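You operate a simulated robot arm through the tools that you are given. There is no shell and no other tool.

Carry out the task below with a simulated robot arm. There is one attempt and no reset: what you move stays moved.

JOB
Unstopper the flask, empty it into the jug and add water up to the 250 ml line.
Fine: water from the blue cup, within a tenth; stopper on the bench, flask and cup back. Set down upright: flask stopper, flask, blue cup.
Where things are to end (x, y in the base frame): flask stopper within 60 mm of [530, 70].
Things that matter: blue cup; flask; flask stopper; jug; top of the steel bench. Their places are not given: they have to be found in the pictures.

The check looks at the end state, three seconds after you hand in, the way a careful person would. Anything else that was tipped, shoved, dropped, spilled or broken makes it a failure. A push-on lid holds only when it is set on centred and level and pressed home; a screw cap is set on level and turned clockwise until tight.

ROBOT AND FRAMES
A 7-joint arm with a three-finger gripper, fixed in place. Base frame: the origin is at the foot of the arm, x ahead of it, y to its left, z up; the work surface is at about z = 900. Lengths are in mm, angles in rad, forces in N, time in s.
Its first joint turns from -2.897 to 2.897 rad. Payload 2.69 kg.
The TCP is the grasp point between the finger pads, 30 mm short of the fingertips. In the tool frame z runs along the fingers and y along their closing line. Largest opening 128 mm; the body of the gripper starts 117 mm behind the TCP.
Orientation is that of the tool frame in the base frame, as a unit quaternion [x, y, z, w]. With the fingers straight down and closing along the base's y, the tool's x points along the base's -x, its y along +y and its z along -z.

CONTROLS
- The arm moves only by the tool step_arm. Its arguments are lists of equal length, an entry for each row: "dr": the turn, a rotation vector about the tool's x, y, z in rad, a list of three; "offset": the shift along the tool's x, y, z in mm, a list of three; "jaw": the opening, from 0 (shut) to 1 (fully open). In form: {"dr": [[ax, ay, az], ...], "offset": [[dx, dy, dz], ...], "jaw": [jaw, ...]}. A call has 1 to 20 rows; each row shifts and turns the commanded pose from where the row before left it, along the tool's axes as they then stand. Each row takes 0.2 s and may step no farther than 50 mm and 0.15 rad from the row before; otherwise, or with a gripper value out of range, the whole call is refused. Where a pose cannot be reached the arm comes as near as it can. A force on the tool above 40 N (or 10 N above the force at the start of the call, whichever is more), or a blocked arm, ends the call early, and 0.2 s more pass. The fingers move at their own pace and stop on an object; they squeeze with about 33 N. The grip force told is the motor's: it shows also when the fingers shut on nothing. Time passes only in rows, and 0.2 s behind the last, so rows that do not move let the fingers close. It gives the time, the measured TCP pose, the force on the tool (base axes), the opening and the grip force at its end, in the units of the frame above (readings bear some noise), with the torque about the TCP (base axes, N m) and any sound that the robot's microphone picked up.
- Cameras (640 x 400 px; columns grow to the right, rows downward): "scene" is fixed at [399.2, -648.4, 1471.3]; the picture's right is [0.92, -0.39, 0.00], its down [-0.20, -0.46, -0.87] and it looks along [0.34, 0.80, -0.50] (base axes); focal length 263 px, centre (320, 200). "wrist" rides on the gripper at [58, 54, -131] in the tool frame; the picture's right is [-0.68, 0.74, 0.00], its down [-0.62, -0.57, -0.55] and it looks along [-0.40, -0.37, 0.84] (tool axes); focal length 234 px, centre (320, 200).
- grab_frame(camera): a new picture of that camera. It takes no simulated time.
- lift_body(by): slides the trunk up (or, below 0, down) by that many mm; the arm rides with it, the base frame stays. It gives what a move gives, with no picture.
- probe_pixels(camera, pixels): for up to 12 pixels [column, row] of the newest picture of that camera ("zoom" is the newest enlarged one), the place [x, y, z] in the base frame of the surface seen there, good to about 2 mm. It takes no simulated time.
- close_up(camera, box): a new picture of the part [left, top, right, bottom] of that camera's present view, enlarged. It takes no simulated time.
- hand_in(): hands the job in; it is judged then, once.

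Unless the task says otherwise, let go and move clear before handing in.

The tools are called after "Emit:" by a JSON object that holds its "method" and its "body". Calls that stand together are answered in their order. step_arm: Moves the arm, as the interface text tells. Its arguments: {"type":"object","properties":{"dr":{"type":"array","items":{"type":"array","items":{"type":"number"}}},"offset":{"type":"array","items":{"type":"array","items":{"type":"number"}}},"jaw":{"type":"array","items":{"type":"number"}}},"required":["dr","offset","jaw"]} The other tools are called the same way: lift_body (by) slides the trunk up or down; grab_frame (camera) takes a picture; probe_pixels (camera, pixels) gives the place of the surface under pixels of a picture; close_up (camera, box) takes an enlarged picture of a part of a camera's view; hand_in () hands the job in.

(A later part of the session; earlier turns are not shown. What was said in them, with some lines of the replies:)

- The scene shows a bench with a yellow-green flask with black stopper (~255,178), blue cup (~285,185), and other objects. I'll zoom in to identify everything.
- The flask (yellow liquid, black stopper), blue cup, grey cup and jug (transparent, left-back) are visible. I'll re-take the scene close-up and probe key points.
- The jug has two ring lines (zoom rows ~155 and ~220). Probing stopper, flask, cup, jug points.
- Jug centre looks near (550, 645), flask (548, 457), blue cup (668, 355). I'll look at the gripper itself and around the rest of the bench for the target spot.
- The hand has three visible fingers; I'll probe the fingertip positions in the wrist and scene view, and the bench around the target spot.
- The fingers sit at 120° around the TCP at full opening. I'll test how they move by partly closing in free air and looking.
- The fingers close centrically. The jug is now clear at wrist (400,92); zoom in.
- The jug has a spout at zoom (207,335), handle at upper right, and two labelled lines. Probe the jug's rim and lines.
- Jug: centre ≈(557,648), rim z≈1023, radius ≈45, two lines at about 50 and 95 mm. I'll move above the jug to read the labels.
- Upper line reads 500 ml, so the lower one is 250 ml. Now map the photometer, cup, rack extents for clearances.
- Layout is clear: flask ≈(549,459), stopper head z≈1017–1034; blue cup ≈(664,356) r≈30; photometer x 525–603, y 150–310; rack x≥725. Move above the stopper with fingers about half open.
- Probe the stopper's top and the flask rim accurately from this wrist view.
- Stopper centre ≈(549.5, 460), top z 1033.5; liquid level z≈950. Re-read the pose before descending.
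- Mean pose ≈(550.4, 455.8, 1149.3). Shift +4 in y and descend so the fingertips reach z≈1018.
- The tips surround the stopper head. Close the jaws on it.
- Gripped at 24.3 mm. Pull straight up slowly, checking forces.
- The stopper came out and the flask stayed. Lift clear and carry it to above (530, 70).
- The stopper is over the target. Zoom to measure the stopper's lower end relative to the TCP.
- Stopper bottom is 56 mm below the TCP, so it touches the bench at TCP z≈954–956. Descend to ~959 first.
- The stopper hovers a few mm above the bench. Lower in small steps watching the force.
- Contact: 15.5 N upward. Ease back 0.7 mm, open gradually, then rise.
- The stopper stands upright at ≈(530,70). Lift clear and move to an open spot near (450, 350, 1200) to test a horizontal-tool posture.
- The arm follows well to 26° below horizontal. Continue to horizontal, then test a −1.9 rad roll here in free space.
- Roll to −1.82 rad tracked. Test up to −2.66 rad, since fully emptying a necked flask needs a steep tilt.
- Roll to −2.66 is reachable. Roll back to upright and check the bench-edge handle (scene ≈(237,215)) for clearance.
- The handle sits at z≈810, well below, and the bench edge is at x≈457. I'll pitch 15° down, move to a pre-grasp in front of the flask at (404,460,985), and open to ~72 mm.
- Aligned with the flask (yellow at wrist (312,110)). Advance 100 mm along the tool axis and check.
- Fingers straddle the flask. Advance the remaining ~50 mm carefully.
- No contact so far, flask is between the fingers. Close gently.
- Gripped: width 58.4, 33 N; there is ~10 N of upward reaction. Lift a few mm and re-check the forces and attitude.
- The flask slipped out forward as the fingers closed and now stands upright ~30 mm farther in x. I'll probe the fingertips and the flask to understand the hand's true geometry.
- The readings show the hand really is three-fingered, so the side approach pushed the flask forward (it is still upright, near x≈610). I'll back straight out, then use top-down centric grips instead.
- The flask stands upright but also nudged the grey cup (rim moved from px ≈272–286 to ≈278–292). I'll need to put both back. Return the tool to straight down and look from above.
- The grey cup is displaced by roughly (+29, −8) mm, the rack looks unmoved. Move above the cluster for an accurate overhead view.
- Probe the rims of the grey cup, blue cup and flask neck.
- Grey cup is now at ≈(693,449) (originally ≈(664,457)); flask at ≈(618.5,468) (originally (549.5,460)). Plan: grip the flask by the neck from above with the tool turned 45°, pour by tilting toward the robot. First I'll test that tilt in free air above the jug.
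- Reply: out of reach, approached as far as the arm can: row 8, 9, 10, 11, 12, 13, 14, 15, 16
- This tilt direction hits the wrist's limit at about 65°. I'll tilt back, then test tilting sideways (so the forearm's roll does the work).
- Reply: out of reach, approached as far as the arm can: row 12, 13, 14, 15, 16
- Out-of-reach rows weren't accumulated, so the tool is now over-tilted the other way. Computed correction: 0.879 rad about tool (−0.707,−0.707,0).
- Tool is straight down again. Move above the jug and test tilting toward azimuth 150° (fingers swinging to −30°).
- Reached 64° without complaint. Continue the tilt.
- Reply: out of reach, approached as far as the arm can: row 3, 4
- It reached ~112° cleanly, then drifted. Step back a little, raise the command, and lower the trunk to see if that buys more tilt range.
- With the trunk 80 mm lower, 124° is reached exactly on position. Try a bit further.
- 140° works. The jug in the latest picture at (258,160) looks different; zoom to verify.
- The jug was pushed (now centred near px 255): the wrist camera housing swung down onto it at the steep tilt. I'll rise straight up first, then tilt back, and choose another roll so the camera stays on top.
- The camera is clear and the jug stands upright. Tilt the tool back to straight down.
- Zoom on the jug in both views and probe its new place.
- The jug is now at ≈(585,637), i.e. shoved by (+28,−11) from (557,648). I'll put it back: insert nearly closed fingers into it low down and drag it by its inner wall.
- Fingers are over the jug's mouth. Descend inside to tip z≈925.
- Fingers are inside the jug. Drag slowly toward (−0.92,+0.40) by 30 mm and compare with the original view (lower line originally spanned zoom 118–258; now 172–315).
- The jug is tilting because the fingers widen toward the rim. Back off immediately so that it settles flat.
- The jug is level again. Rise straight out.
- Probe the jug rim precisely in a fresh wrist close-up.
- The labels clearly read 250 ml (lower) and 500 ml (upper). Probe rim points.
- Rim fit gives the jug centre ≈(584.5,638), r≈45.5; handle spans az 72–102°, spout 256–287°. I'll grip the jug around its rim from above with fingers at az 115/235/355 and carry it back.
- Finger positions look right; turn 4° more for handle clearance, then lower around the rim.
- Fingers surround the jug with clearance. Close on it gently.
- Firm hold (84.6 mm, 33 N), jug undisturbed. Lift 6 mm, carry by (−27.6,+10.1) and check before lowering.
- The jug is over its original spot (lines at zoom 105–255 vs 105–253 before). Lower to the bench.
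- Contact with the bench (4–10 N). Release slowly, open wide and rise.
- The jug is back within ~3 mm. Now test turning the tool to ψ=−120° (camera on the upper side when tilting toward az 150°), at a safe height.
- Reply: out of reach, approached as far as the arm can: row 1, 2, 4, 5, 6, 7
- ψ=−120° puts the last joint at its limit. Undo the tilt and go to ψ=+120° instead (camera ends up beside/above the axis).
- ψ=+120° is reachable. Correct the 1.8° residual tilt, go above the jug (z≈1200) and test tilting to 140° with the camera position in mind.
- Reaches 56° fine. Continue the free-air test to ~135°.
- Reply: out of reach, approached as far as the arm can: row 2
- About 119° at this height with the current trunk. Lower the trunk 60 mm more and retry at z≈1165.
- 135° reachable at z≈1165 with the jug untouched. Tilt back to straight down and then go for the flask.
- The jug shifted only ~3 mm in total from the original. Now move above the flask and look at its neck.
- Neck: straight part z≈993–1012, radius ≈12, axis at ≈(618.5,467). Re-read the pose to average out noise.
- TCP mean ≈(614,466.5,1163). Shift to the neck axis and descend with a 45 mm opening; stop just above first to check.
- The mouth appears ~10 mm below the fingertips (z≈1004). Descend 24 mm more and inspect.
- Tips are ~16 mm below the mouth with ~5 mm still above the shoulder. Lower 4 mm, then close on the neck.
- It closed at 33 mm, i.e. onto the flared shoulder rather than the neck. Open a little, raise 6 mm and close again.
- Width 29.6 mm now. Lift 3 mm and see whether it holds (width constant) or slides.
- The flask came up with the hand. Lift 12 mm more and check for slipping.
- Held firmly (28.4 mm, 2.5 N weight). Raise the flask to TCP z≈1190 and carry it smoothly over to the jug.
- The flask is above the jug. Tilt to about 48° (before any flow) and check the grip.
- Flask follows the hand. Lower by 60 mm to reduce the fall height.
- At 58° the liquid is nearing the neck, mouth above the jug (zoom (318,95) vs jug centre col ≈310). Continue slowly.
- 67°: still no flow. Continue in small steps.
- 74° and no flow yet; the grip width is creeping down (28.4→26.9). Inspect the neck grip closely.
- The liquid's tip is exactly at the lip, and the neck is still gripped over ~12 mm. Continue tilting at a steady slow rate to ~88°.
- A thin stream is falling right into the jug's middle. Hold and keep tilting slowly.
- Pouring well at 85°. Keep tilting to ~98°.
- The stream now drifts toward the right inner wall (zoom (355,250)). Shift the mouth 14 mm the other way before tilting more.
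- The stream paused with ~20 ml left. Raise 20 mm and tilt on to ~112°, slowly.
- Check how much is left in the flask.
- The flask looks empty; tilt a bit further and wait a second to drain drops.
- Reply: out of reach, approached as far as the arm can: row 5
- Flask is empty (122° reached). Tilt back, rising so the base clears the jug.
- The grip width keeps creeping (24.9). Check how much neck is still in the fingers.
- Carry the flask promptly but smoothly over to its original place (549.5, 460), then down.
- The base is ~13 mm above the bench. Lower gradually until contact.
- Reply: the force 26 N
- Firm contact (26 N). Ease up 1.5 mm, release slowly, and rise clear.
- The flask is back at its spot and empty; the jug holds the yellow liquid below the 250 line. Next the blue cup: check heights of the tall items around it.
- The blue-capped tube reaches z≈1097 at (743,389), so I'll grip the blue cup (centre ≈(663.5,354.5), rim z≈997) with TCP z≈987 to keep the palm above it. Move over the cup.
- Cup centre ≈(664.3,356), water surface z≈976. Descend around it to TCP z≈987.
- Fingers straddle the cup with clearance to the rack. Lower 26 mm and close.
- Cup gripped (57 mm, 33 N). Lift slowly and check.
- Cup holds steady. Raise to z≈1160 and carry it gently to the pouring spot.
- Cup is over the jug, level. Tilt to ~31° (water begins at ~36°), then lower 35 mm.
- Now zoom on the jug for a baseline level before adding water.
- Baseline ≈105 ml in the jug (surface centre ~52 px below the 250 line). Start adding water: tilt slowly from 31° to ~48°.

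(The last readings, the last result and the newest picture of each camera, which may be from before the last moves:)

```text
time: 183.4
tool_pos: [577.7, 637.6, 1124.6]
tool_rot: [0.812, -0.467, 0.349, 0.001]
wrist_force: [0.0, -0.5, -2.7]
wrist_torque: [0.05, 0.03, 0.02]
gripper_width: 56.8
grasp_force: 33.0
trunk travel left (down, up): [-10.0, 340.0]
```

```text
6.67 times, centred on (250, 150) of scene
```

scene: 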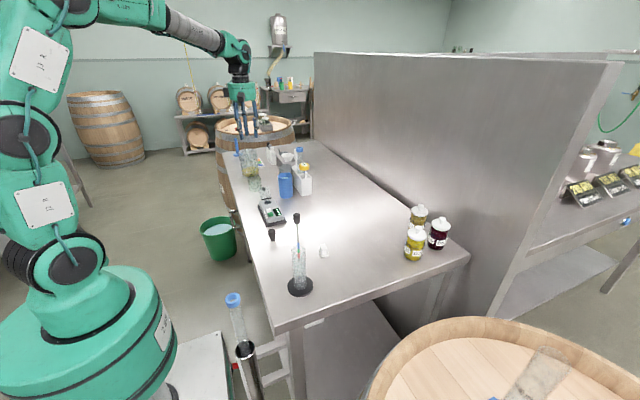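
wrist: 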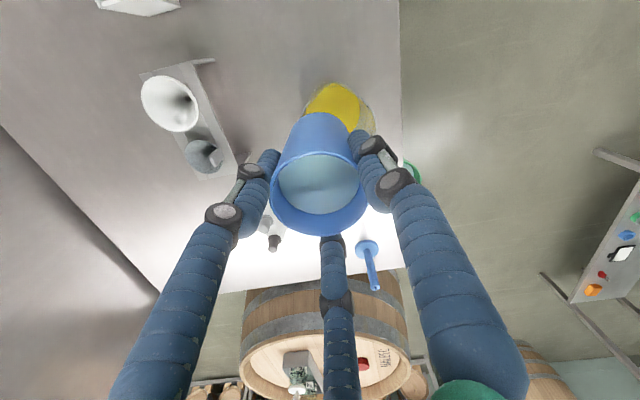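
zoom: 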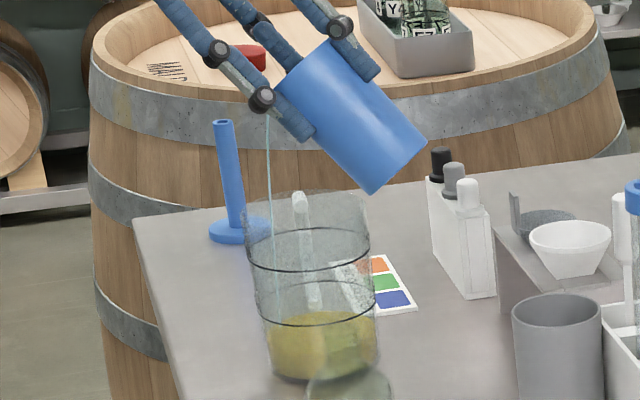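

Water is flowing but near the jug's left wall (zoom col 270). Shift 12 mm right, then continue slowly.

Emit:
{"method": "step_arm", "body": {"dr": [[0, 0, 0], [0, 0, 0], [0, 0, 0], [0.0125, 0.0217, 0], [0.0125, 0.0217, 0], [0.0125, 0.0217, 0], [0.0125, 0.0217, 0], [0.0125, 0.0217, 0], [0.0125, 0.0217, 0], [0, 0, 0]], "offset": [[7.8, -4.6, 7.9], [0, 0, 0], [0, 0, 0], [0, 0, 0], [0, 0, 0], [0, 0, 0], [0, 0, 0], [0, 0, 0], [0, 0, 0], [0, 0, 0]], "jaw": [0.3, 0.3, 0.3, 0.3, 0.3, 0.3, 0.3, 0.3, 0.3, 0.3]}}

Emit:
{"method": "close_up", "body": {"camera": "scene", "box": [220, 120, 280, 180]}}

```text
time: 185.6
tool_pos: [587.7, 631.4, 1125.7]
tool_rot: [0.788, -0.453, 0.418, 0.0]
wrist_force: [-0.6, 0.4, -1.1]
wrist_torque: [0.03, 0.03, 0.03]
gripper_width: 56.7
grasp_force: 32.8
trunk travel left (down, up): [-10.0, 340.0]
```

```text
6.67 times, centred on (250, 150) of scene
```

zoom: 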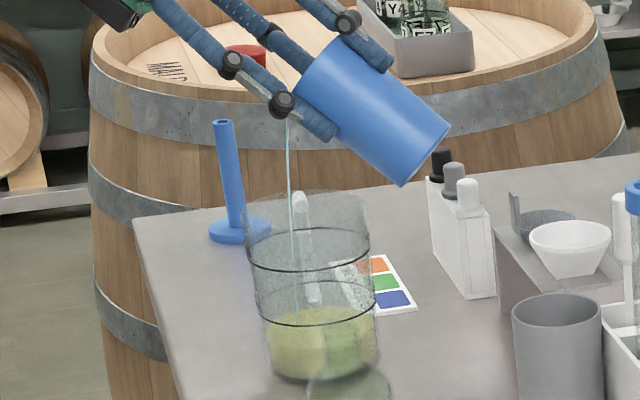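

Stream is well inside now. Continue to ~60°.

Emit:
{"method": "step_arm", "body": {"dr": [[0.0125, 0.0217, 0], [0.0125, 0.0217, 0], [0.0125, 0.0217, 0], [0.0125, 0.0217, 0], [0.0125, 0.0217, 0], [0.0125, 0.0217, 0], [0.0125, 0.0217, 0], [0, 0, 0], [0, 0, 0], [0, 0, 0]], "offset": [[0, 0, 0], [0, 0, 0], [0, 0, 0], [0, 0, 0], [0, 0, 0], [0, 0, 0], [0, 0, 0], [0, 0, 0], [0, 0, 0], [0, 0, 0]], "jaw": [0.3, 0.3, 0.3, 0.3, 0.3, 0.3, 0.3, 0.3, 0.3, 0.3]}}

Emit:
{"method": "close_up", "body": {"camera": "scene", "box": [220, 120, 280, 180]}}

```text
time: 187.8
tool_pos: [588.7, 631.6, 1125.7]
tool_rot: [0.753, -0.432, 0.496, 0.0]
wrist_force: [-0.4, 0.3, -1.2]
wrist_torque: [0.04, 0.02, -0.01]
gripper_width: 56.5
grasp_force: 32.8
trunk travel left (down, up): [-10.0, 340.0]
```

```text
6.67 times, centred on (250, 150) of scene
```

zoom: 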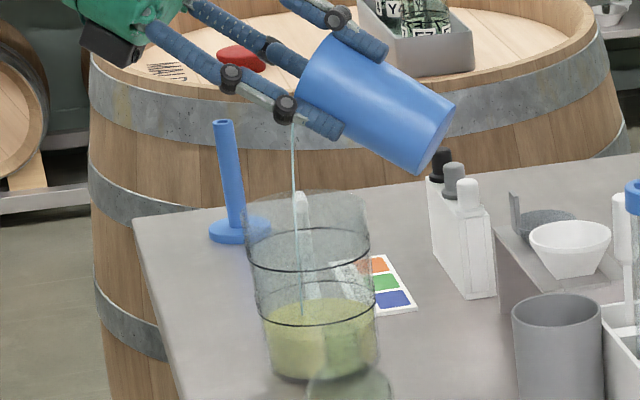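

Level is approaching the line. Continue to ~67° and look closely.

Emit:
{"method": "step_arm", "body": {"dr": [[0.0125, 0.0217, 0], [0.0125, 0.0217, 0], [0, 0, 0], [0.0125, 0.0217, 0], [0, 0, 0], [0.0125, 0.0217, 0], [0, 0, 0], [0, 0, 0], [0, 0, 0]], "offset": [[0, 0, 0], [0, 0, 0], [0, 0, 0], [0, 0, 0], [0, 0, 0], [0, 0, 0], [0, 0, 0], [0, 0, 0], [0, 0, 0]], "jaw": [0.3, 0.3, 0.3, 0.3, 0.3, 0.3, 0.3, 0.3, 0.3]}}

Emit:
{"method": "close_up", "body": {"camera": "scene", "box": [230, 145, 270, 180]}}

```text
time: 189.8
tool_pos: [588.5, 631.9, 1125.1]
tool_rot: [0.73, -0.42, 0.538, 0.0]
wrist_force: [0.0, 1.0, -1.0]
wrist_torque: [0.03, 0.04, 0.03]
gripper_width: 56.8
grasp_force: 32.5
trunk travel left (down, up): [-10.0, 340.0]
```

```text
11.43 times, centred on (250, 162) of scene
```

zoom: 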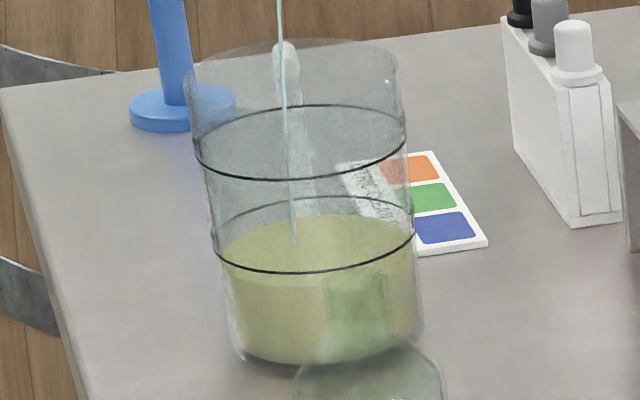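

Back edge of the surface is at row 215 vs the line's 195 (started at 250): ~200 ml. Continue to ~72°.

Emit:
{"method": "step_arm", "body": {"dr": [[0.0125, 0.0217, 0], [0, 0, 0], [0.0125, 0.0217, 0], [0, 0, 0], [0.0125, 0.0217, 0], [0, 0, 0], [0.0125, 0.0217, 0], [0, 0, 0], [0.0125, 0.0217, 0], [0, 0, 0], [0, 0, 0], [0, 0, 0], [0, 0, 0]], "offset": [[0, 0, 0], [0, 0, 0], [0, 0, 0], [0, 0, 0], [0, 0, 0], [0, 0, 0], [0, 0, 0], [0, 0, 0], [0, 0, 0], [0, 0, 0], [0, 0, 0], [0, 0, 0], [0, 0, 0]], "jaw": [0.3, 0.3, 0.3, 0.3, 0.3, 0.3, 0.3, 0.3, 0.3, 0.3, 0.3, 0.3, 0.3]}}

Emit:
{"method": "close_up", "body": {"camera": "scene", "box": [230, 145, 270, 180]}}

```text
time: 192.6
tool_pos: [587.3, 631.7, 1125.5]
tool_rot: [0.7, -0.402, 0.591, 0.0]
wrist_force: [0.0, -0.1, -1.3]
wrist_torque: [0.05, 0.06, -0.02]
gripper_width: 56.6
grasp_force: 32.8
trunk travel left (down, up): [-10.0, 340.0]
```

```text
11.43 times, centred on (250, 162) of scene
```

zoom: 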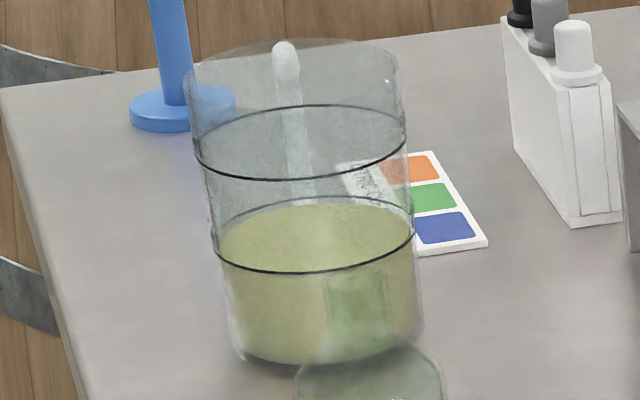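

Now ≈230 ml (back edge row 203 vs 196). Tilt a little more, to ~76°, and wait.

Emit:
{"method": "step_arm", "body": {"dr": [[0.0125, 0.0217, 0], [0, 0, 0], [0.0125, 0.0217, 0], [0, 0, 0], [0, 0, 0], [0, 0, 0], [0, 0, 0], [0, 0, 0]], "offset": [[0, 0, 0], [0, 0, 0], [0, 0, 0], [0, 0, 0], [0, 0, 0], [0, 0, 0], [0, 0, 0], [0, 0, 0]], "jaw": [0.3, 0.3, 0.3, 0.3, 0.3, 0.3, 0.3, 0.3]}}

Emit:
{"method": "close_up", "body": {"camera": "scene", "box": [235, 150, 265, 175]}}

```text
time: 194.4
tool_pos: [587.6, 631.4, 1125.0]
tool_rot: [0.687, -0.394, 0.611, -0.001]
wrist_force: [-0.2, -0.7, -0.3]
wrist_torque: [0.01, 0.05, 0.0]
gripper_width: 56.8
grasp_force: 33.2
trunk travel left (down, up): [-10.0, 340.0]
```

```text
16.00 times, centred on (250, 162) of scene
```

zoom: 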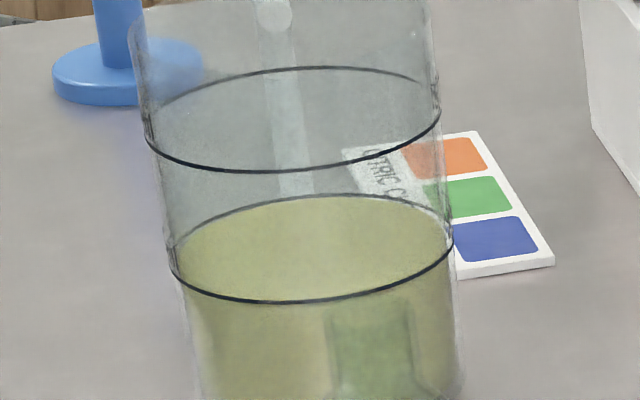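

The surface now practically coincides with the 250 line (≈1 mm below). Tilt back promptly, then raise and level the cup.

Emit:
{"method": "step_arm", "body": {"dr": [[-0.0657, -0.1138, 0], [-0.0657, -0.1138, 0], [-0.0657, -0.1138, 0], [0, 0, 0], [-0.0657, -0.1138, 0], [-0.0657, -0.1138, 0], [-0.0657, -0.1138, 0], [-0.0657, -0.1138, 0], [-0.0657, -0.1138, 0], [-0.0657, -0.1138, 0], [-0.0657, -0.1138, 0], [0, 0, 0]], "offset": [[0, 0, 0], [0, 0, 0], [0, 0, 0], [31, -17.9, -27.3], [0, 0, 0], [0, 0, 0], [0, 0, 0], [0, 0, 0], [0, 0, 0], [0, 0, 0], [0, 0, 0], [0, 0, 0]], "jaw": [0.3, 0.3, 0.3, 0.3, 0.3, 0.3, 0.3, 0.3, 0.3, 0.3, 0.3, 0.3]}}

Emit:
{"method": "close_up", "body": {"camera": "scene", "box": [235, 150, 265, 175]}}

Emit:
{"method": "close_up", "body": {"camera": "scene", "box": [200, 100, 320, 200]}}

```text
time: 197.0
tool_pos: [587.6, 632.6, 1170.7]
tool_rot: [0.867, -0.498, -0.001, 0.0]
wrist_force: [0.5, 0.1, -0.7]
wrist_torque: [0.03, 0.02, 0.02]
gripper_width: 56.5
grasp_force: 33.2
trunk travel left (down, up): [-10.0, 340.0]
```

```text
16.00 times, centred on (250, 162) of scene
```

zoom: 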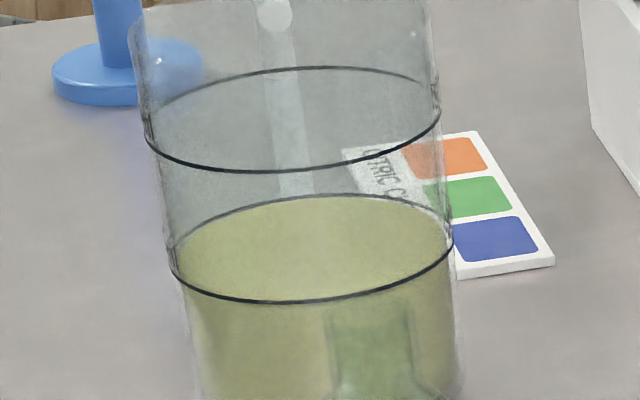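

```text
4.00 times, centred on (260, 150) of scene
```

zoom: 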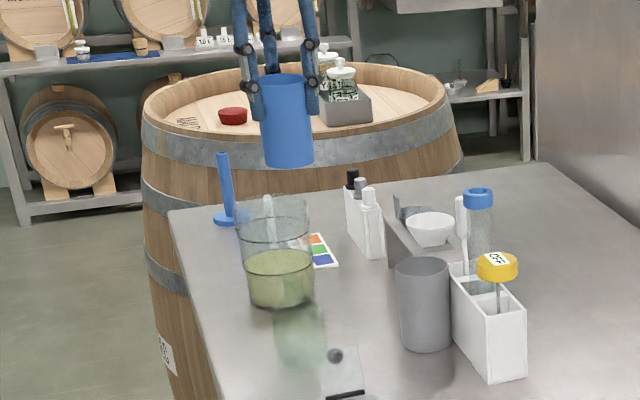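

Level is on the line. Carry the cup back to above (664,356).

Emit:
{"method": "step_arm", "body": {"dr": [[0, 0, 0], [0, 0, 0], [0, 0, 0], [0, 0, 0], [0, 0, 0], [0, 0, 0], [0, 0, 0], [0, 0, 0], [0, 0, 0], [0, 0, 0], [0, 0, 0], [0, 0, 0], [0, 0, 0]], "offset": [[10, 2.6, 0], [20, 5.2, 0], [30, 7.8, 0], [32, 8.3, 0], [32, 8.3, 0], [32, 8.3, 0], [32, 8.3, 0], [30, 7.8, 0], [25, 6.5, 0], [18, 4.7, 0], [10, 2.6, 0], [6.9, 1.8, 0], [0, 0, 0]], "jaw": [0.3, 0.3, 0.3, 0.3, 0.3, 0.3, 0.3, 0.3, 0.3, 0.3, 0.3, 0.3, 0.3]}}

Emit:
{"method": "step_arm", "body": {"dr": [[0, 0, 0]], "offset": [[0, 0, 0]], "jaw": [0.3]}}

Emit:
{"method": "step_arm", "body": {"dr": [[0, 0, 0]], "offset": [[0, 0, 0]], "jaw": [0.3]}}

Emit:
{"method": "close_up", "body": {"camera": "scene", "box": [225, 140, 305, 190]}}

```text
time: 199.8
tool_pos: [667.1, 355.9, 1169.6]
tool_rot: [0.867, -0.498, 0.001, -0.001]
wrist_force: [0.2, 0.3, -0.8]
wrist_torque: [-0.01, 0.04, -0.01]
gripper_width: 56.5
grasp_force: 33.0
trunk travel left (down, up): [-10.0, 340.0]
```

```text
time: 200.2
tool_pos: [667.1, 356.0, 1169.5]
tool_rot: [0.867, -0.498, 0.0, 0.0]
wrist_force: [0.4, -0.1, -0.1]
wrist_torque: [0.0, 0.02, -0.01]
gripper_width: 56.9
grasp_force: 32.9
trunk travel left (down, up): [-10.0, 340.0]
```

```text
time: 200.6
tool_pos: [667.3, 354.9, 1168.4]
tool_rot: [0.867, -0.498, -0.001, 0.0]
wrist_force: [0.1, 0.8, -1.3]
wrist_torque: [0.01, -0.02, 0.02]
gripper_width: 56.6
grasp_force: 33.1
trunk travel left (down, up): [-10.0, 340.0]
```

```text
8.00 times, centred on (265, 165) of scene
```

zoom: 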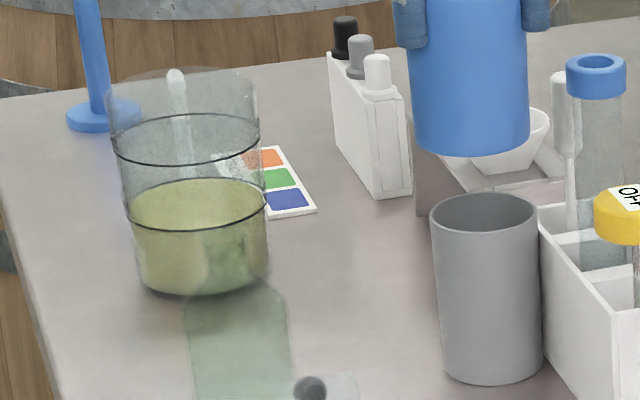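

Lower to just above the bench and compare the cup's columns with the original (rim 422–541 in this zoom).

Emit:
{"method": "step_arm", "body": {"dr": [[0, 0, 0], [0, 0, 0], [0, 0, 0], [0, 0, 0], [0, 0, 0], [0, 0, 0], [0, 0, 0]], "offset": [[-1.5, 1.5, 20], [0, 0, 35], [0, 0, 40], [0, 0, 35], [0, 0, 25], [0, 0, 12], [0, 0, 0]], "jaw": [0.3, 0.3, 0.3, 0.3, 0.3, 0.3, 0.3]}}

Emit:
{"method": "close_up", "body": {"camera": "scene", "box": [245, 160, 325, 230]}}

```text
time: 202.2
tool_pos: [664.2, 357.5, 1002.9]
tool_rot: [0.867, -0.498, 0.001, 0.001]
wrist_force: [-0.4, 0.0, -1.2]
wrist_torque: [0.0, 0.01, 0.0]
gripper_width: 56.6
grasp_force: 33.5
trunk travel left (down, up): [-10.0, 340.0]
```

```text
5.71 times, centred on (285, 195) of scene
```

zoom: 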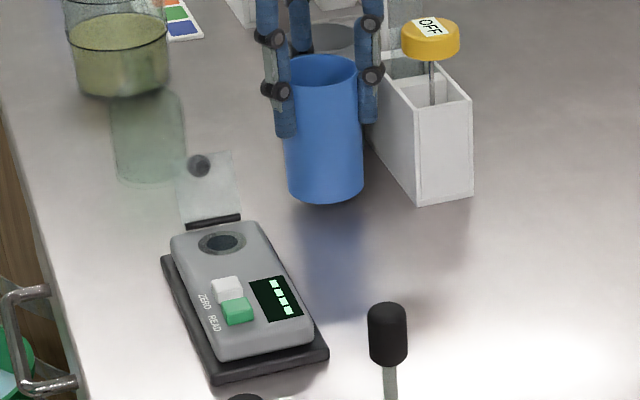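

Aligned within ~1.5 mm. Lower to contact.

Emit:
{"method": "step_arm", "body": {"dr": [[0, 0, 0], [0, 0, 0], [0, 0, 0], [0, 0, 0]], "offset": [[0.7, -1.2, 6], [0, 0, 4], [0, 0, 2], [0, 0, 0]], "jaw": [0.3, 0.3, 0.3, 0.3]}}

Emit:
{"method": "step_arm", "body": {"dr": [[0, 0, 0], [0, 0, 0]], "offset": [[0, 0, 1], [0, 0, 0]], "jaw": [0.3, 0.3]}}

Emit:
{"method": "step_arm", "body": {"dr": [[0, 0, 0], [0, 0, 0]], "offset": [[0, 0, 1], [0, 0, 0]], "jaw": [0.3, 0.3]}}

```text
time: 203.2
tool_pos: [664.1, 355.6, 989.0]
tool_rot: [0.867, -0.498, 0.0, 0.0]
wrist_force: [0.4, -0.2, -0.4]
wrist_torque: [0.0, 0.0, 0.0]
gripper_width: 56.5
grasp_force: 33.1
trunk travel left (down, up): [-10.0, 340.0]
```

```text
time: 203.8
tool_pos: [664.4, 355.0, 988.7]
tool_rot: [0.868, -0.497, 0.0, 0.0]
wrist_force: [-0.2, 0.3, -0.5]
wrist_torque: [-0.02, -0.02, -0.01]
gripper_width: 56.5
grasp_force: 32.7
trunk travel left (down, up): [-10.0, 340.0]
```

```text
time: 204.4
tool_pos: [665.3, 354.6, 988.2]
tool_rot: [0.867, -0.498, 0.0, -0.001]
wrist_force: [-0.4, -0.4, -1.2]
wrist_torque: [0.0, 0.01, 0.01]
gripper_width: 56.6
grasp_force: 33.2
trunk travel left (down, up): [-10.0, 340.0]
```

Emit:
{"method": "step_arm", "body": {"dr": [[0, 0, 0], [0, 0, 0]], "offset": [[0, 0, 1], [0, 0, 0]], "jaw": [0.3, 0.3]}}

Emit:
{"method": "step_arm", "body": {"dr": [[0, 0, 0], [0, 0, 0]], "offset": [[0, 0, 1], [0, 0, 0]], "jaw": [0.3, 0.3]}}

Emit:
{"method": "close_up", "body": {"camera": "scene", "box": [245, 160, 325, 230]}}

```text
time: 205.0
tool_pos: [665.0, 355.8, 987.2]
tool_rot: [0.867, -0.498, 0.0, 0.0]
wrist_force: [1.4, -2.8, 6.1]
wrist_torque: [-0.08, 0.05, 0.03]
gripper_width: 56.5
grasp_force: 33.0
trunk travel left (down, up): [-10.0, 340.0]
```

```text
time: 205.6
tool_pos: [665.9, 356.2, 987.8]
tool_rot: [0.867, -0.498, 0.0, -0.001]
wrist_force: [-4.2, 1.6, 17.5]
wrist_torque: [0.08, 0.5, -0.01]
gripper_width: 56.5
grasp_force: 32.9
trunk travel left (down, up): [-10.0, 340.0]
```

```text
5.71 times, centred on (285, 195) of scene
```

zoom: 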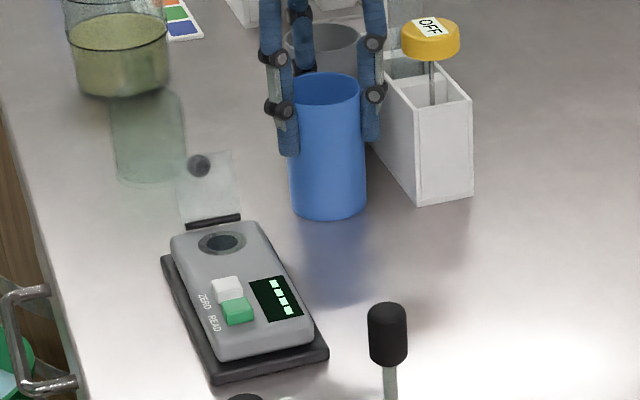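

Cup is down (17 N), at its original columns. Release and rise.

Emit:
{"method": "step_arm", "body": {"dr": [[0, 0, 0], [0, 0, 0], [0, 0, 0], [0, 0, 0], [0, 0, 0], [0, 0, 0], [0, 0, 0], [0, 0, 0], [0, 0, 0], [0, 0, 0], [0, 0, 0]], "offset": [[0, 0, -1.2], [0, 0, 0], [0, 0, 0], [0, 0, 0], [0, 0, 0], [0, 0, -20], [0, 0, -40], [0, 0, -45], [0, 0, -45], [0, 0, -40], [0, 0, 0]], "jaw": [0.4, 0.47, 0.52, 0.56, 0.58, 0.58, 0.58, 0.58, 0.58, 0.58, 0.58]}}

Emit:
{"method": "close_up", "body": {"camera": "scene", "box": [245, 160, 325, 230]}}

Emit:
{"method": "close_up", "body": {"camera": "scene", "box": [225, 140, 305, 190]}}

Emit:
{"method": "grab_frame", "body": {"camera": "wrist"}}

```text
time: 208.0
tool_pos: [666.1, 355.7, 1179.6]
tool_rot: [0.867, -0.498, 0.0, 0.0]
wrist_force: [-1.3, 0.2, -0.3]
wrist_torque: [0.07, -0.03, 0.01]
gripper_width: 74.3
grasp_force: 0.0
trunk travel left (down, up): [-10.0, 340.0]
```

```text
5.71 times, centred on (285, 195) of scene
```

zoom: 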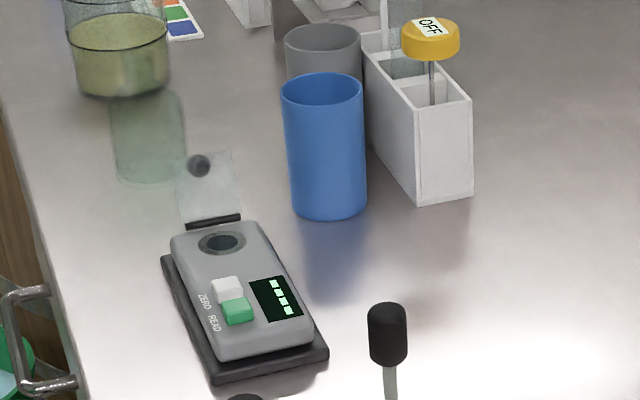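

```text
8.00 times, centred on (265, 165) of scene
```

zoom: 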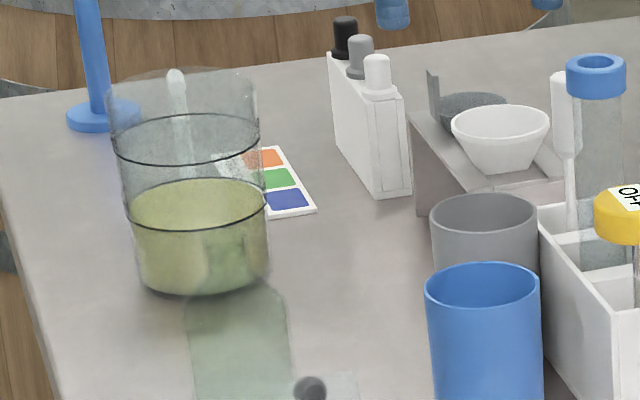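

```text
taken
```

wrist: 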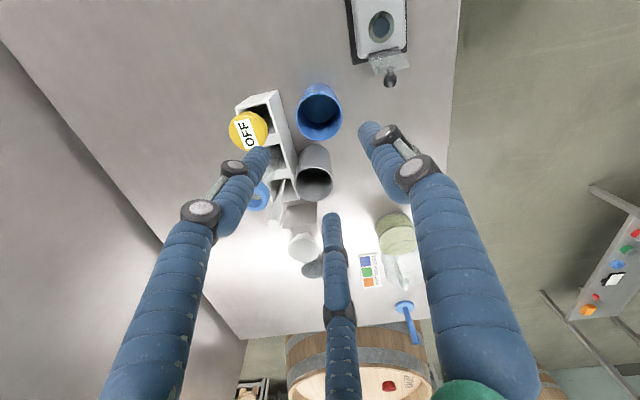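

Blue cup restored (rim 424–541 vs 422–541). Now put the grey cup back; measure its rim from here.

Emit:
{"method": "close_up", "body": {"camera": "wrist", "box": [270, 120, 360, 220]}}

```text
4.00 times, centred on (315, 170) of wrist
```

zoom: 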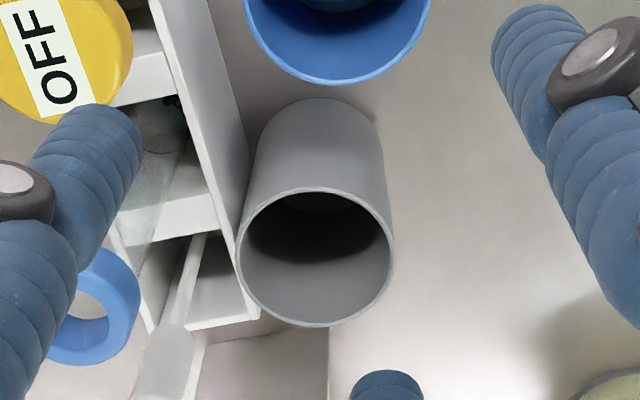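

Emit:
{"method": "probe_pixels", "body": {"camera": "zoom", "pixels": [[390, 250], [392, 265], [320, 189], [290, 193], [355, 198], [320, 325], [345, 322], [240, 255], [243, 240], [380, 300], [320, 260], [270, 205]]}}

```text
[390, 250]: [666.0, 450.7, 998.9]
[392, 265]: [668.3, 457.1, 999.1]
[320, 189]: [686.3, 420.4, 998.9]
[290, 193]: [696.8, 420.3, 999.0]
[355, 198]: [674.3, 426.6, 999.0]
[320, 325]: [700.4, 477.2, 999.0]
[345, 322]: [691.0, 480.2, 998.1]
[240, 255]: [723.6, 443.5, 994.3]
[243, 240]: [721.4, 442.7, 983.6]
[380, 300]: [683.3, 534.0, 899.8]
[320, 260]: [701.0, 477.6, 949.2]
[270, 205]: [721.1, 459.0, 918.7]
```

Grey cup centre ≈(694,449.5), original ≈(664.4,457). I'll pinch its −x wall (one finger inside, two outside), so nothing goes near the rack. Rotate to ψ=150° and move over the wall.

Emit:
{"method": "step_arm", "body": {"dr": [[0, 0, -0.1309], [0, 0, -0.1309], [0, 0, -0.1309], [0, 0, -0.1309], [0, 0, 0], [0, 0, 0], [0, 0, 0], [0, 0, 0]], "offset": [[0, 0, 0], [0, 0, 0], [0, 0, 0], [0, 0, 0], [-25.9, -39.3, 0], [-25.8, -39.3, 0], [0, 0, 0], [0, 0, 0]], "jaw": [0.4, 0.3, 0.235, 0.235, 0.235, 0.235, 0.235, 0.235]}}

Emit:
{"method": "step_arm", "body": {"dr": [[0, 0, 0]], "offset": [[0, 0, 0]], "jaw": [0.235]}}

Emit:
{"method": "grab_frame", "body": {"camera": "wrist"}}

```text
time: 209.8
tool_pos: [658.8, 450.0, 1180.8]
tool_rot: [0.966, -0.257, 0.0, 0.0]
wrist_force: [-0.1, 0.1, 0.3]
wrist_torque: [-0.01, -0.03, -0.01]
gripper_width: 29.9
grasp_force: 0.1
trunk travel left (down, up): [-10.0, 340.0]
```

```text
time: 210.2
tool_pos: [659.4, 449.4, 1179.9]
tool_rot: [0.966, -0.257, 0.0, 0.0]
wrist_force: [0.3, -0.2, 0.2]
wrist_torque: [0.01, 0.08, 0.01]
gripper_width: 30.2
grasp_force: 0.1
trunk travel left (down, up): [-10.0, 340.0]
```

```text
taken
```

wrist: 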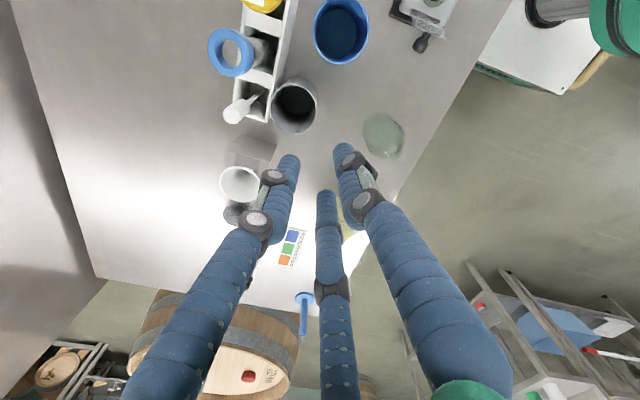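

Shift 2.4 mm and descend to just above the rim for a check.

Emit:
{"method": "step_arm", "body": {"dr": [[0, 0, 0], [0, 0, 0], [0, 0, 0], [0, 0, 0], [0, 0, 0]], "offset": [[2.1, -1.2, 35], [0, 0, 45], [0, 0, 40], [0, 0, 20], [0, 0, 0]], "jaw": [0.235, 0.235, 0.235, 0.235, 0.235]}}

Emit:
{"method": "close_up", "body": {"camera": "wrist", "box": [200, 60, 420, 260]}}

Emit:
{"method": "close_up", "body": {"camera": "scene", "box": [250, 140, 310, 190]}}

```text
time: 211.4
tool_pos: [661.1, 447.5, 1037.9]
tool_rot: [0.967, -0.256, 0.0, 0.0]
wrist_force: [0.0, -0.2, -0.7]
wrist_torque: [-0.03, -0.03, -0.01]
gripper_width: 29.9
grasp_force: 0.0
trunk travel left (down, up): [-10.0, 340.0]
```

```text
2.00 times, centred on (310, 160) of wrist
```

zoom: 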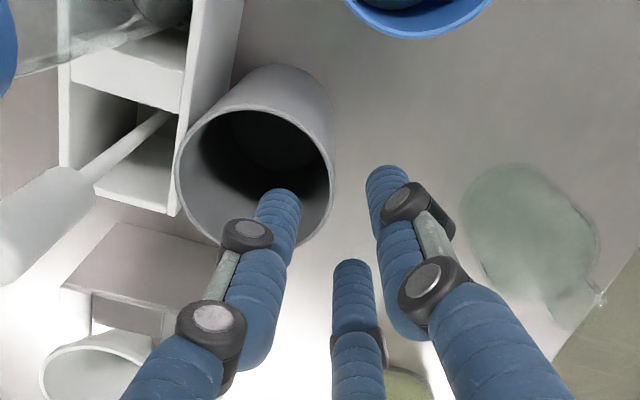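

```text
8.00 times, centred on (280, 165) of scene
```

zoom: 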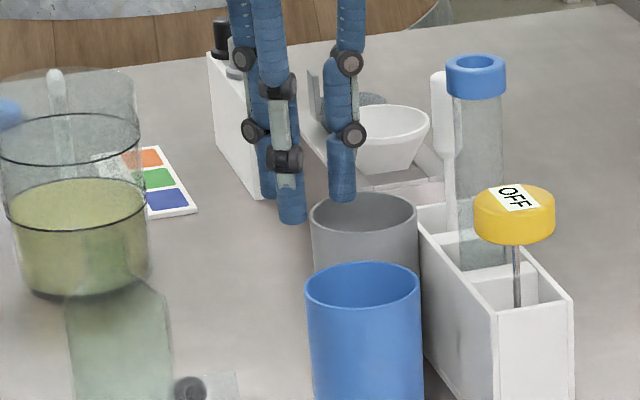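

One finger is above the cup's interior, two outside its left wall. Lower 45 mm.

Emit:
{"method": "step_arm", "body": {"dr": [[0, 0, 0], [0, 0, 0], [0, 0, 0], [0, 0, 0]], "offset": [[0, 0, 15], [0, 0, 15], [0, 0, 15], [0, 0, 0]], "jaw": [0.235, 0.235, 0.235, 0.235]}}

Emit:
{"method": "close_up", "body": {"camera": "scene", "box": [250, 140, 310, 190]}}

```text
time: 212.4
tool_pos: [660.8, 449.9, 992.2]
tool_rot: [0.966, -0.257, 0.0, 0.0]
wrist_force: [0.4, 0.8, -0.8]
wrist_torque: [0.0, 0.06, -0.04]
gripper_width: 30.3
grasp_force: 0.0
trunk travel left (down, up): [-10.0, 340.0]
```

```text
8.00 times, centred on (280, 165) of scene
```

zoom: 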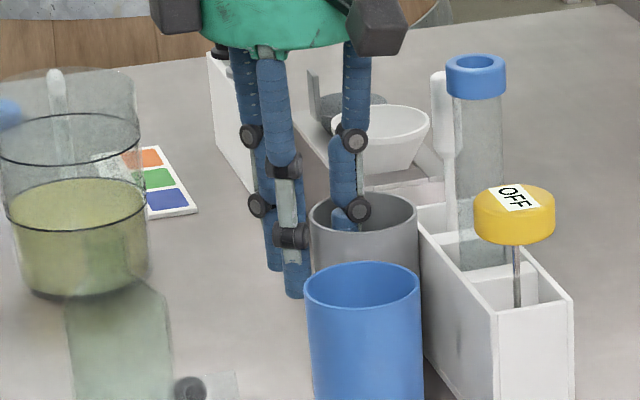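

Inside finger is in, no contact force. Close to pinch the wall.

Emit:
{"method": "step_arm", "body": {"dr": [[0, 0, 0], [0, 0, 0], [0, 0, 0], [0, 0, 0], [0, 0, 0], [0, 0, 0]], "offset": [[0, 0, 0], [0, 0, 0], [0, 0, 0], [0, 0, 0], [0, 0, 0], [0, 0, 0]], "jaw": [0.19, 0.15, 0.11, 0.07, 0.03, 0]}}

Emit:
{"method": "close_up", "body": {"camera": "scene", "box": [250, 140, 310, 190]}}

Emit:
{"method": "close_up", "body": {"camera": "wrist", "box": [200, 60, 420, 260]}}

```text
time: 213.8
tool_pos: [661.0, 450.3, 993.6]
tool_rot: [0.967, -0.256, 0.0, -0.001]
wrist_force: [0.2, -0.3, 0.8]
wrist_torque: [-0.01, -0.11, -0.04]
gripper_width: 5.9
grasp_force: 33.2
trunk travel left (down, up): [-10.0, 340.0]
```

```text
8.00 times, centred on (280, 165) of scene
```

zoom: 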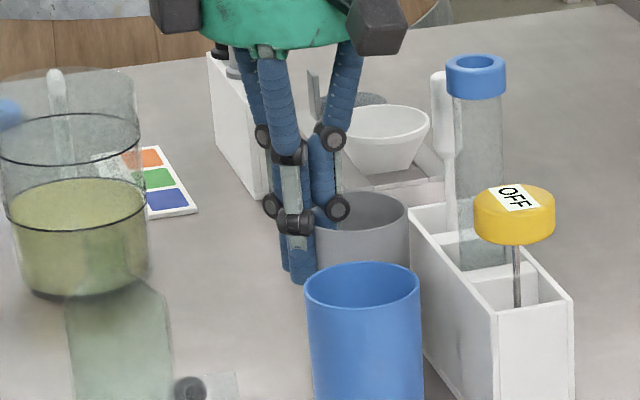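

```text
2.00 times, centred on (310, 160) of wrist
```

zoom: 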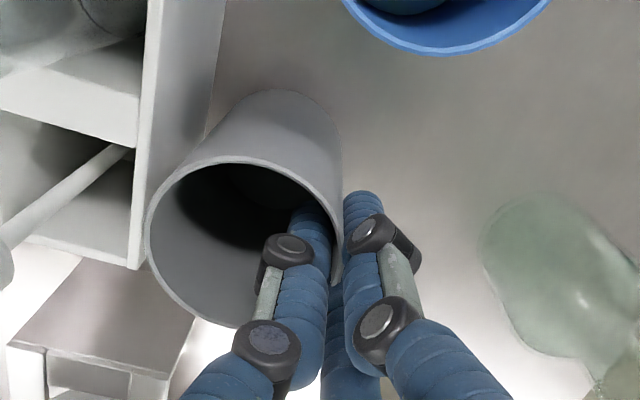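

Pinched (5.9 mm, 33 N). Lift 5 mm and check it stays upright.

Emit:
{"method": "step_arm", "body": {"dr": [[0, 0, 0], [0, 0, 0], [0, 0, 0], [0, 0, 0]], "offset": [[0, 0, -2], [0, 0, -3], [0, 0, 0], [0, 0, 0]], "jaw": [0, 0, 0, 0]}}

Emit:
{"method": "close_up", "body": {"camera": "scene", "box": [250, 150, 310, 200]}}

```text
time: 214.8
tool_pos: [661.1, 450.3, 997.6]
tool_rot: [0.967, -0.256, 0.0, 0.001]
wrist_force: [0.1, 0.6, -1.0]
wrist_torque: [-0.05, -0.01, 0.01]
gripper_width: 6.0
grasp_force: 33.3
trunk travel left (down, up): [-10.0, 340.0]
```

```text
8.00 times, centred on (280, 175) of scene
```

zoom: 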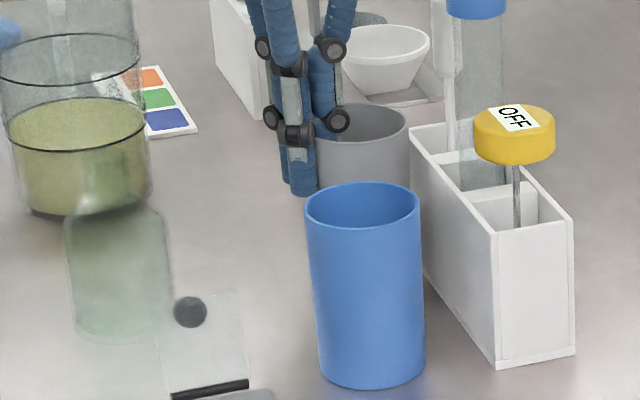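

Carry it by (−25,+6) slowly.

Emit:
{"method": "step_arm", "body": {"dr": [[0, 0, 0], [0, 0, 0], [0, 0, 0], [0, 0, 0], [0, 0, 0]], "offset": [[-6.2, 1.8, 0], [-6.2, 1.8, 0], [-6.2, 1.8, 0], [-6.1, 1.9, 0], [0, 0, 0]], "jaw": [0, 0, 0, 0, 0]}}

Emit:
{"method": "close_up", "body": {"camera": "scene", "box": [225, 140, 305, 190]}}

```text
time: 216.0
tool_pos: [636.0, 454.8, 998.9]
tool_rot: [0.966, -0.257, 0.001, 0.0]
wrist_force: [0.0, -0.1, -0.8]
wrist_torque: [-0.02, 0.05, 0.0]
gripper_width: 6.1
grasp_force: 33.0
trunk travel left (down, up): [-10.0, 340.0]
```

```text
8.00 times, centred on (265, 165) of scene
```

zoom: 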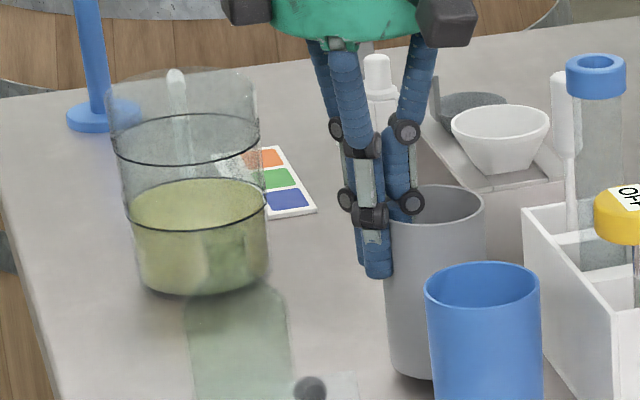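

Right rim edge is at column 486 (originally 487). Lower to the bench.

Emit:
{"method": "step_arm", "body": {"dr": [[0, 0, 0], [0, 0, 0], [0, 0, 0]], "offset": [[0, 0, 2], [0, 0, 1.5], [0, 0, 0]], "jaw": [0, 0, 0]}}

Emit:
{"method": "step_arm", "body": {"dr": [[0, 0, 0], [0, 0, 0]], "offset": [[0, 0, 1], [0, 0, 0]], "jaw": [0, 0]}}

Emit:
{"method": "step_arm", "body": {"dr": [[0, 0, 0], [0, 0, 0]], "offset": [[0, 0, 1], [0, 0, 0]], "jaw": [0, 0]}}

```text
time: 216.8
tool_pos: [636.1, 455.8, 995.4]
tool_rot: [0.967, -0.257, 0.0, -0.001]
wrist_force: [0.4, -0.2, -1.4]
wrist_torque: [0.01, 0.03, 0.01]
gripper_width: 6.2
grasp_force: 33.6
trunk travel left (down, up): [-10.0, 340.0]
```

```text
time: 217.4
tool_pos: [637.3, 454.2, 994.3]
tool_rot: [0.967, -0.257, 0.0, 0.0]
wrist_force: [-0.2, -0.1, 0.2]
wrist_torque: [0.01, 0.0, 0.02]
gripper_width: 5.9
grasp_force: 33.3
trunk travel left (down, up): [-10.0, 340.0]
```

```text
time: 218.0
tool_pos: [637.0, 455.4, 993.0]
tool_rot: [0.967, -0.256, 0.0, 0.0]
wrist_force: [-0.2, -0.3, -0.4]
wrist_torque: [-0.03, 0.01, 0.01]
gripper_width: 5.9
grasp_force: 33.3
trunk travel left (down, up): [-10.0, 340.0]
```

Emit:
{"method": "step_arm", "body": {"dr": [[0, 0, 0], [0, 0, 0]], "offset": [[0, 0, 1], [0, 0, 0]], "jaw": [0, 0]}}

Emit:
{"method": "step_arm", "body": {"dr": [[0, 0, 0], [0, 0, 0]], "offset": [[0, 0, 1], [0, 0, 0]], "jaw": [0, 0]}}

Emit:
{"method": "close_up", "body": {"camera": "scene", "box": [250, 150, 310, 200]}}

```text
time: 218.6
tool_pos: [636.7, 455.2, 992.6]
tool_rot: [0.967, -0.256, 0.0, 0.0]
wrist_force: [-2.5, -0.1, 8.9]
wrist_torque: [0.01, -0.19, 0.02]
gripper_width: 5.9
grasp_force: 33.4
trunk travel left (down, up): [-10.0, 340.0]
```

```text
time: 219.2
tool_pos: [636.4, 456.5, 992.3]
tool_rot: [0.966, -0.257, 0.001, -0.001]
wrist_force: [-4.0, 0.2, 14.7]
wrist_torque: [0.24, -0.34, 0.07]
gripper_width: 6.1
grasp_force: 33.4
trunk travel left (down, up): [-10.0, 340.0]
```

```text
8.00 times, centred on (280, 175) of scene
```

zoom: 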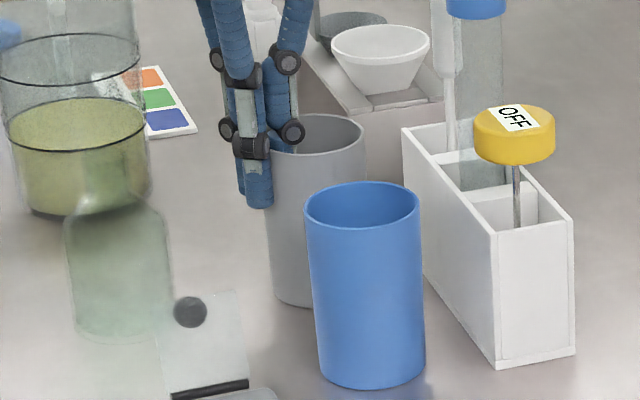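

On the bench (15 N). Ease, open slowly, and rise.

Emit:
{"method": "step_arm", "body": {"dr": [[0, 0, 0], [0, 0, 0], [0, 0, 0], [0, 0, 0], [0, 0, 0], [0, 0, 0], [0, 0, 0], [0, 0, 0], [0, 0, 0], [0, 0, 0]], "offset": [[0, 0, -1.2], [0, 0, 0], [0, 0, 0], [0, 0, 0], [0, 0, -15], [0, 0, -30], [0, 0, -45], [0, 0, -45], [0, 0, -45], [0, 0, 0]], "jaw": [0.03, 0.08, 0.14, 0.22, 0.22, 0.22, 0.22, 0.22, 0.22, 0.22]}}

Emit:
{"method": "close_up", "body": {"camera": "scene", "box": [225, 140, 305, 190]}}

Emit:
{"method": "close_up", "body": {"camera": "scene", "box": [245, 160, 325, 230]}}

Emit:
{"method": "grab_frame", "body": {"camera": "scene"}}

```text
time: 221.4
tool_pos: [634.6, 457.0, 1171.1]
tool_rot: [0.967, -0.256, 0.001, 0.0]
wrist_force: [-0.4, 0.2, 0.4]
wrist_torque: [0.01, 0.0, 0.01]
gripper_width: 28.4
grasp_force: 0.0
trunk travel left (down, up): [-10.0, 340.0]
```

```text
8.00 times, centred on (265, 165) of scene
```

zoom: 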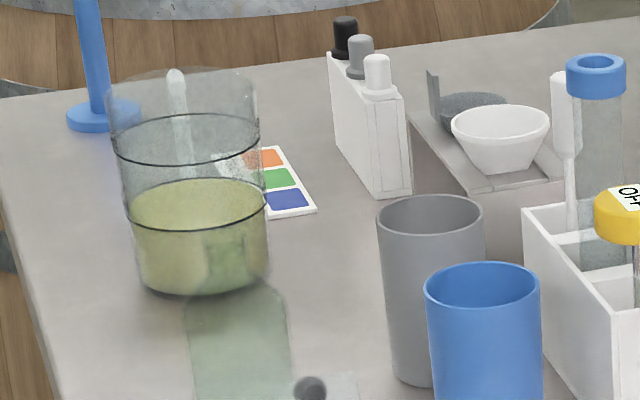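

```text
5.71 times, centred on (285, 195) of scene
```

zoom: 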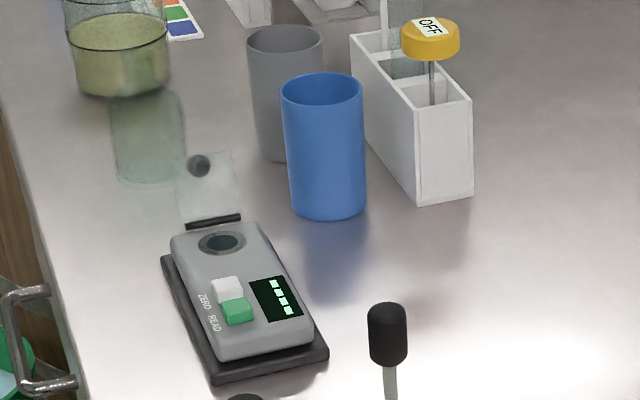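

```text
taken
```

scene: 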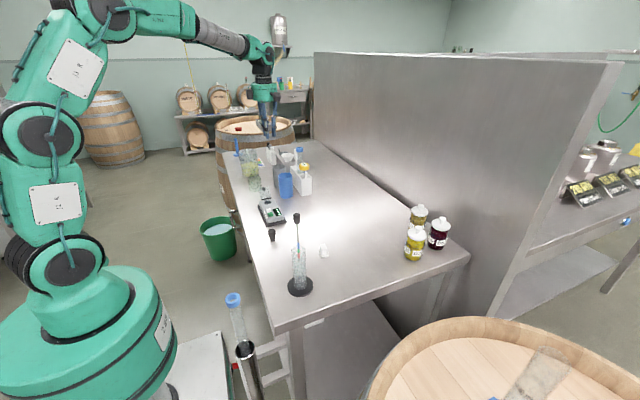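

All objects are back (grey rim 377–483 vs 378–487). Final checks: stopper, flask and jug close-ups, and retreat upward.

Emit:
{"method": "step_arm", "body": {"dr": [[0, 0, 0], [0, 0, 0], [0, 0, 0], [0, 0, 0], [0, 0, 0], [0, 0, 0]], "offset": [[0, 0, -45], [0, 0, -45], [-40, -10, 0], [-40, -10, 0], [-40, -10, 0], [0, 0, 0]], "jaw": [0.22, 0.22, 0.22, 0.22, 0.22, 0.22]}}

Emit:
{"method": "close_up", "body": {"camera": "scene", "box": [230, 150, 290, 200]}}

Emit:
{"method": "close_up", "body": {"camera": "scene", "box": [250, 210, 310, 260]}}

Emit:
{"method": "close_up", "body": {"camera": "scene", "box": [235, 150, 265, 180]}}

```text
time: 222.8
tool_pos: [547.0, 541.4, 1261.4]
tool_rot: [0.967, -0.256, 0.0, -0.001]
wrist_force: [-1.0, 0.0, -0.9]
wrist_torque: [-0.04, 0.01, 0.02]
gripper_width: 28.4
grasp_force: 0.0
trunk travel left (down, up): [-10.0, 340.0]
```

```text
8.00 times, centred on (260, 175) of scene
```

zoom: 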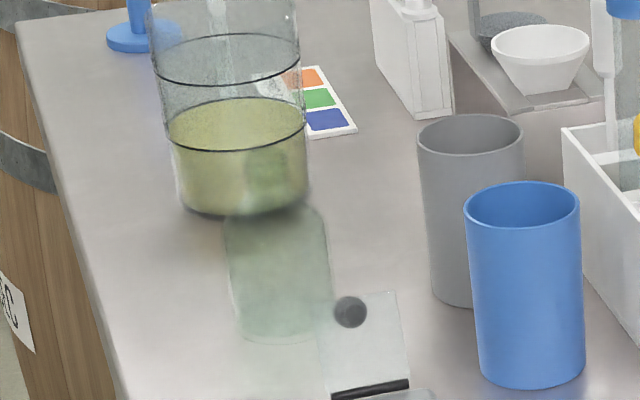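

```text
8.00 times, centred on (280, 235) of scene
```

zoom: 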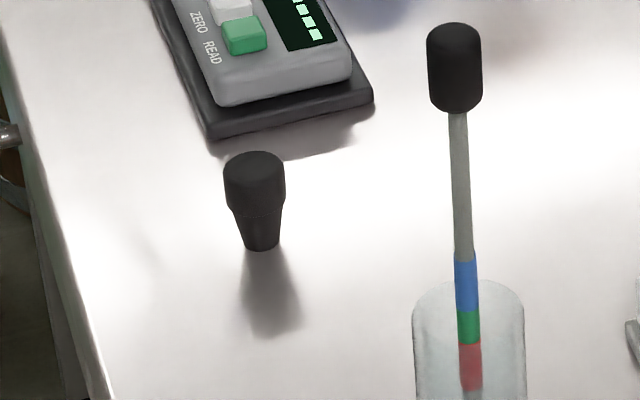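

```text
13.33 times, centred on (250, 165) of scene
```

zoom: 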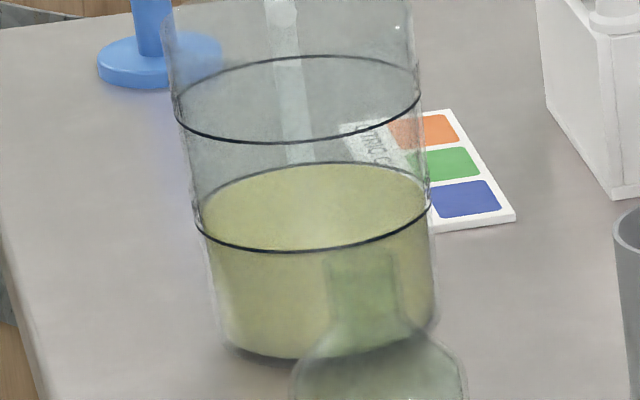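

The jug's surface sits on the 250 ml line. The stopper stands upright near (530,70). The flask is empty and upright at its spot, both cups are back, and no spills show. The arm is clear, so I'm handing in.

Emit:
{"method": "hand_in", "body": {}}

```text
The job is handed in.
```

The job is handed in. The flask is emptied into the jug, and the jug is topped up with water from the blue cup to the 250 ml line. In the last picture the liquid sits right at that line, perhaps 1 mm under it. I saw no spills.

- **Stopper:** it stands upright on the bench at about (530, 70).
- **Flask:** it looks empty and stands upright within a few millimetres of where it started.
- **Blue cup:** it is upright and within about 2 mm of its starting place, with a little water left in it.

Some things were moved by accident along the way:

- **First grasp of the flask:** the side approach pushed the flask about 70 mm. The flask then nudged the grey cup about 30 mm, almost against the rack. Neither tipped. Both are back, with the grey cup within about 2 mm of where it was.
- **Jug:** the hand's camera housing pushed the empty jug about 30 mm during a test tilt. It also leaned briefly when I first tried to drag it back from inside. I then lifted it back; a later test tilt grazed it again, and it ended about 4 mm from where it started.
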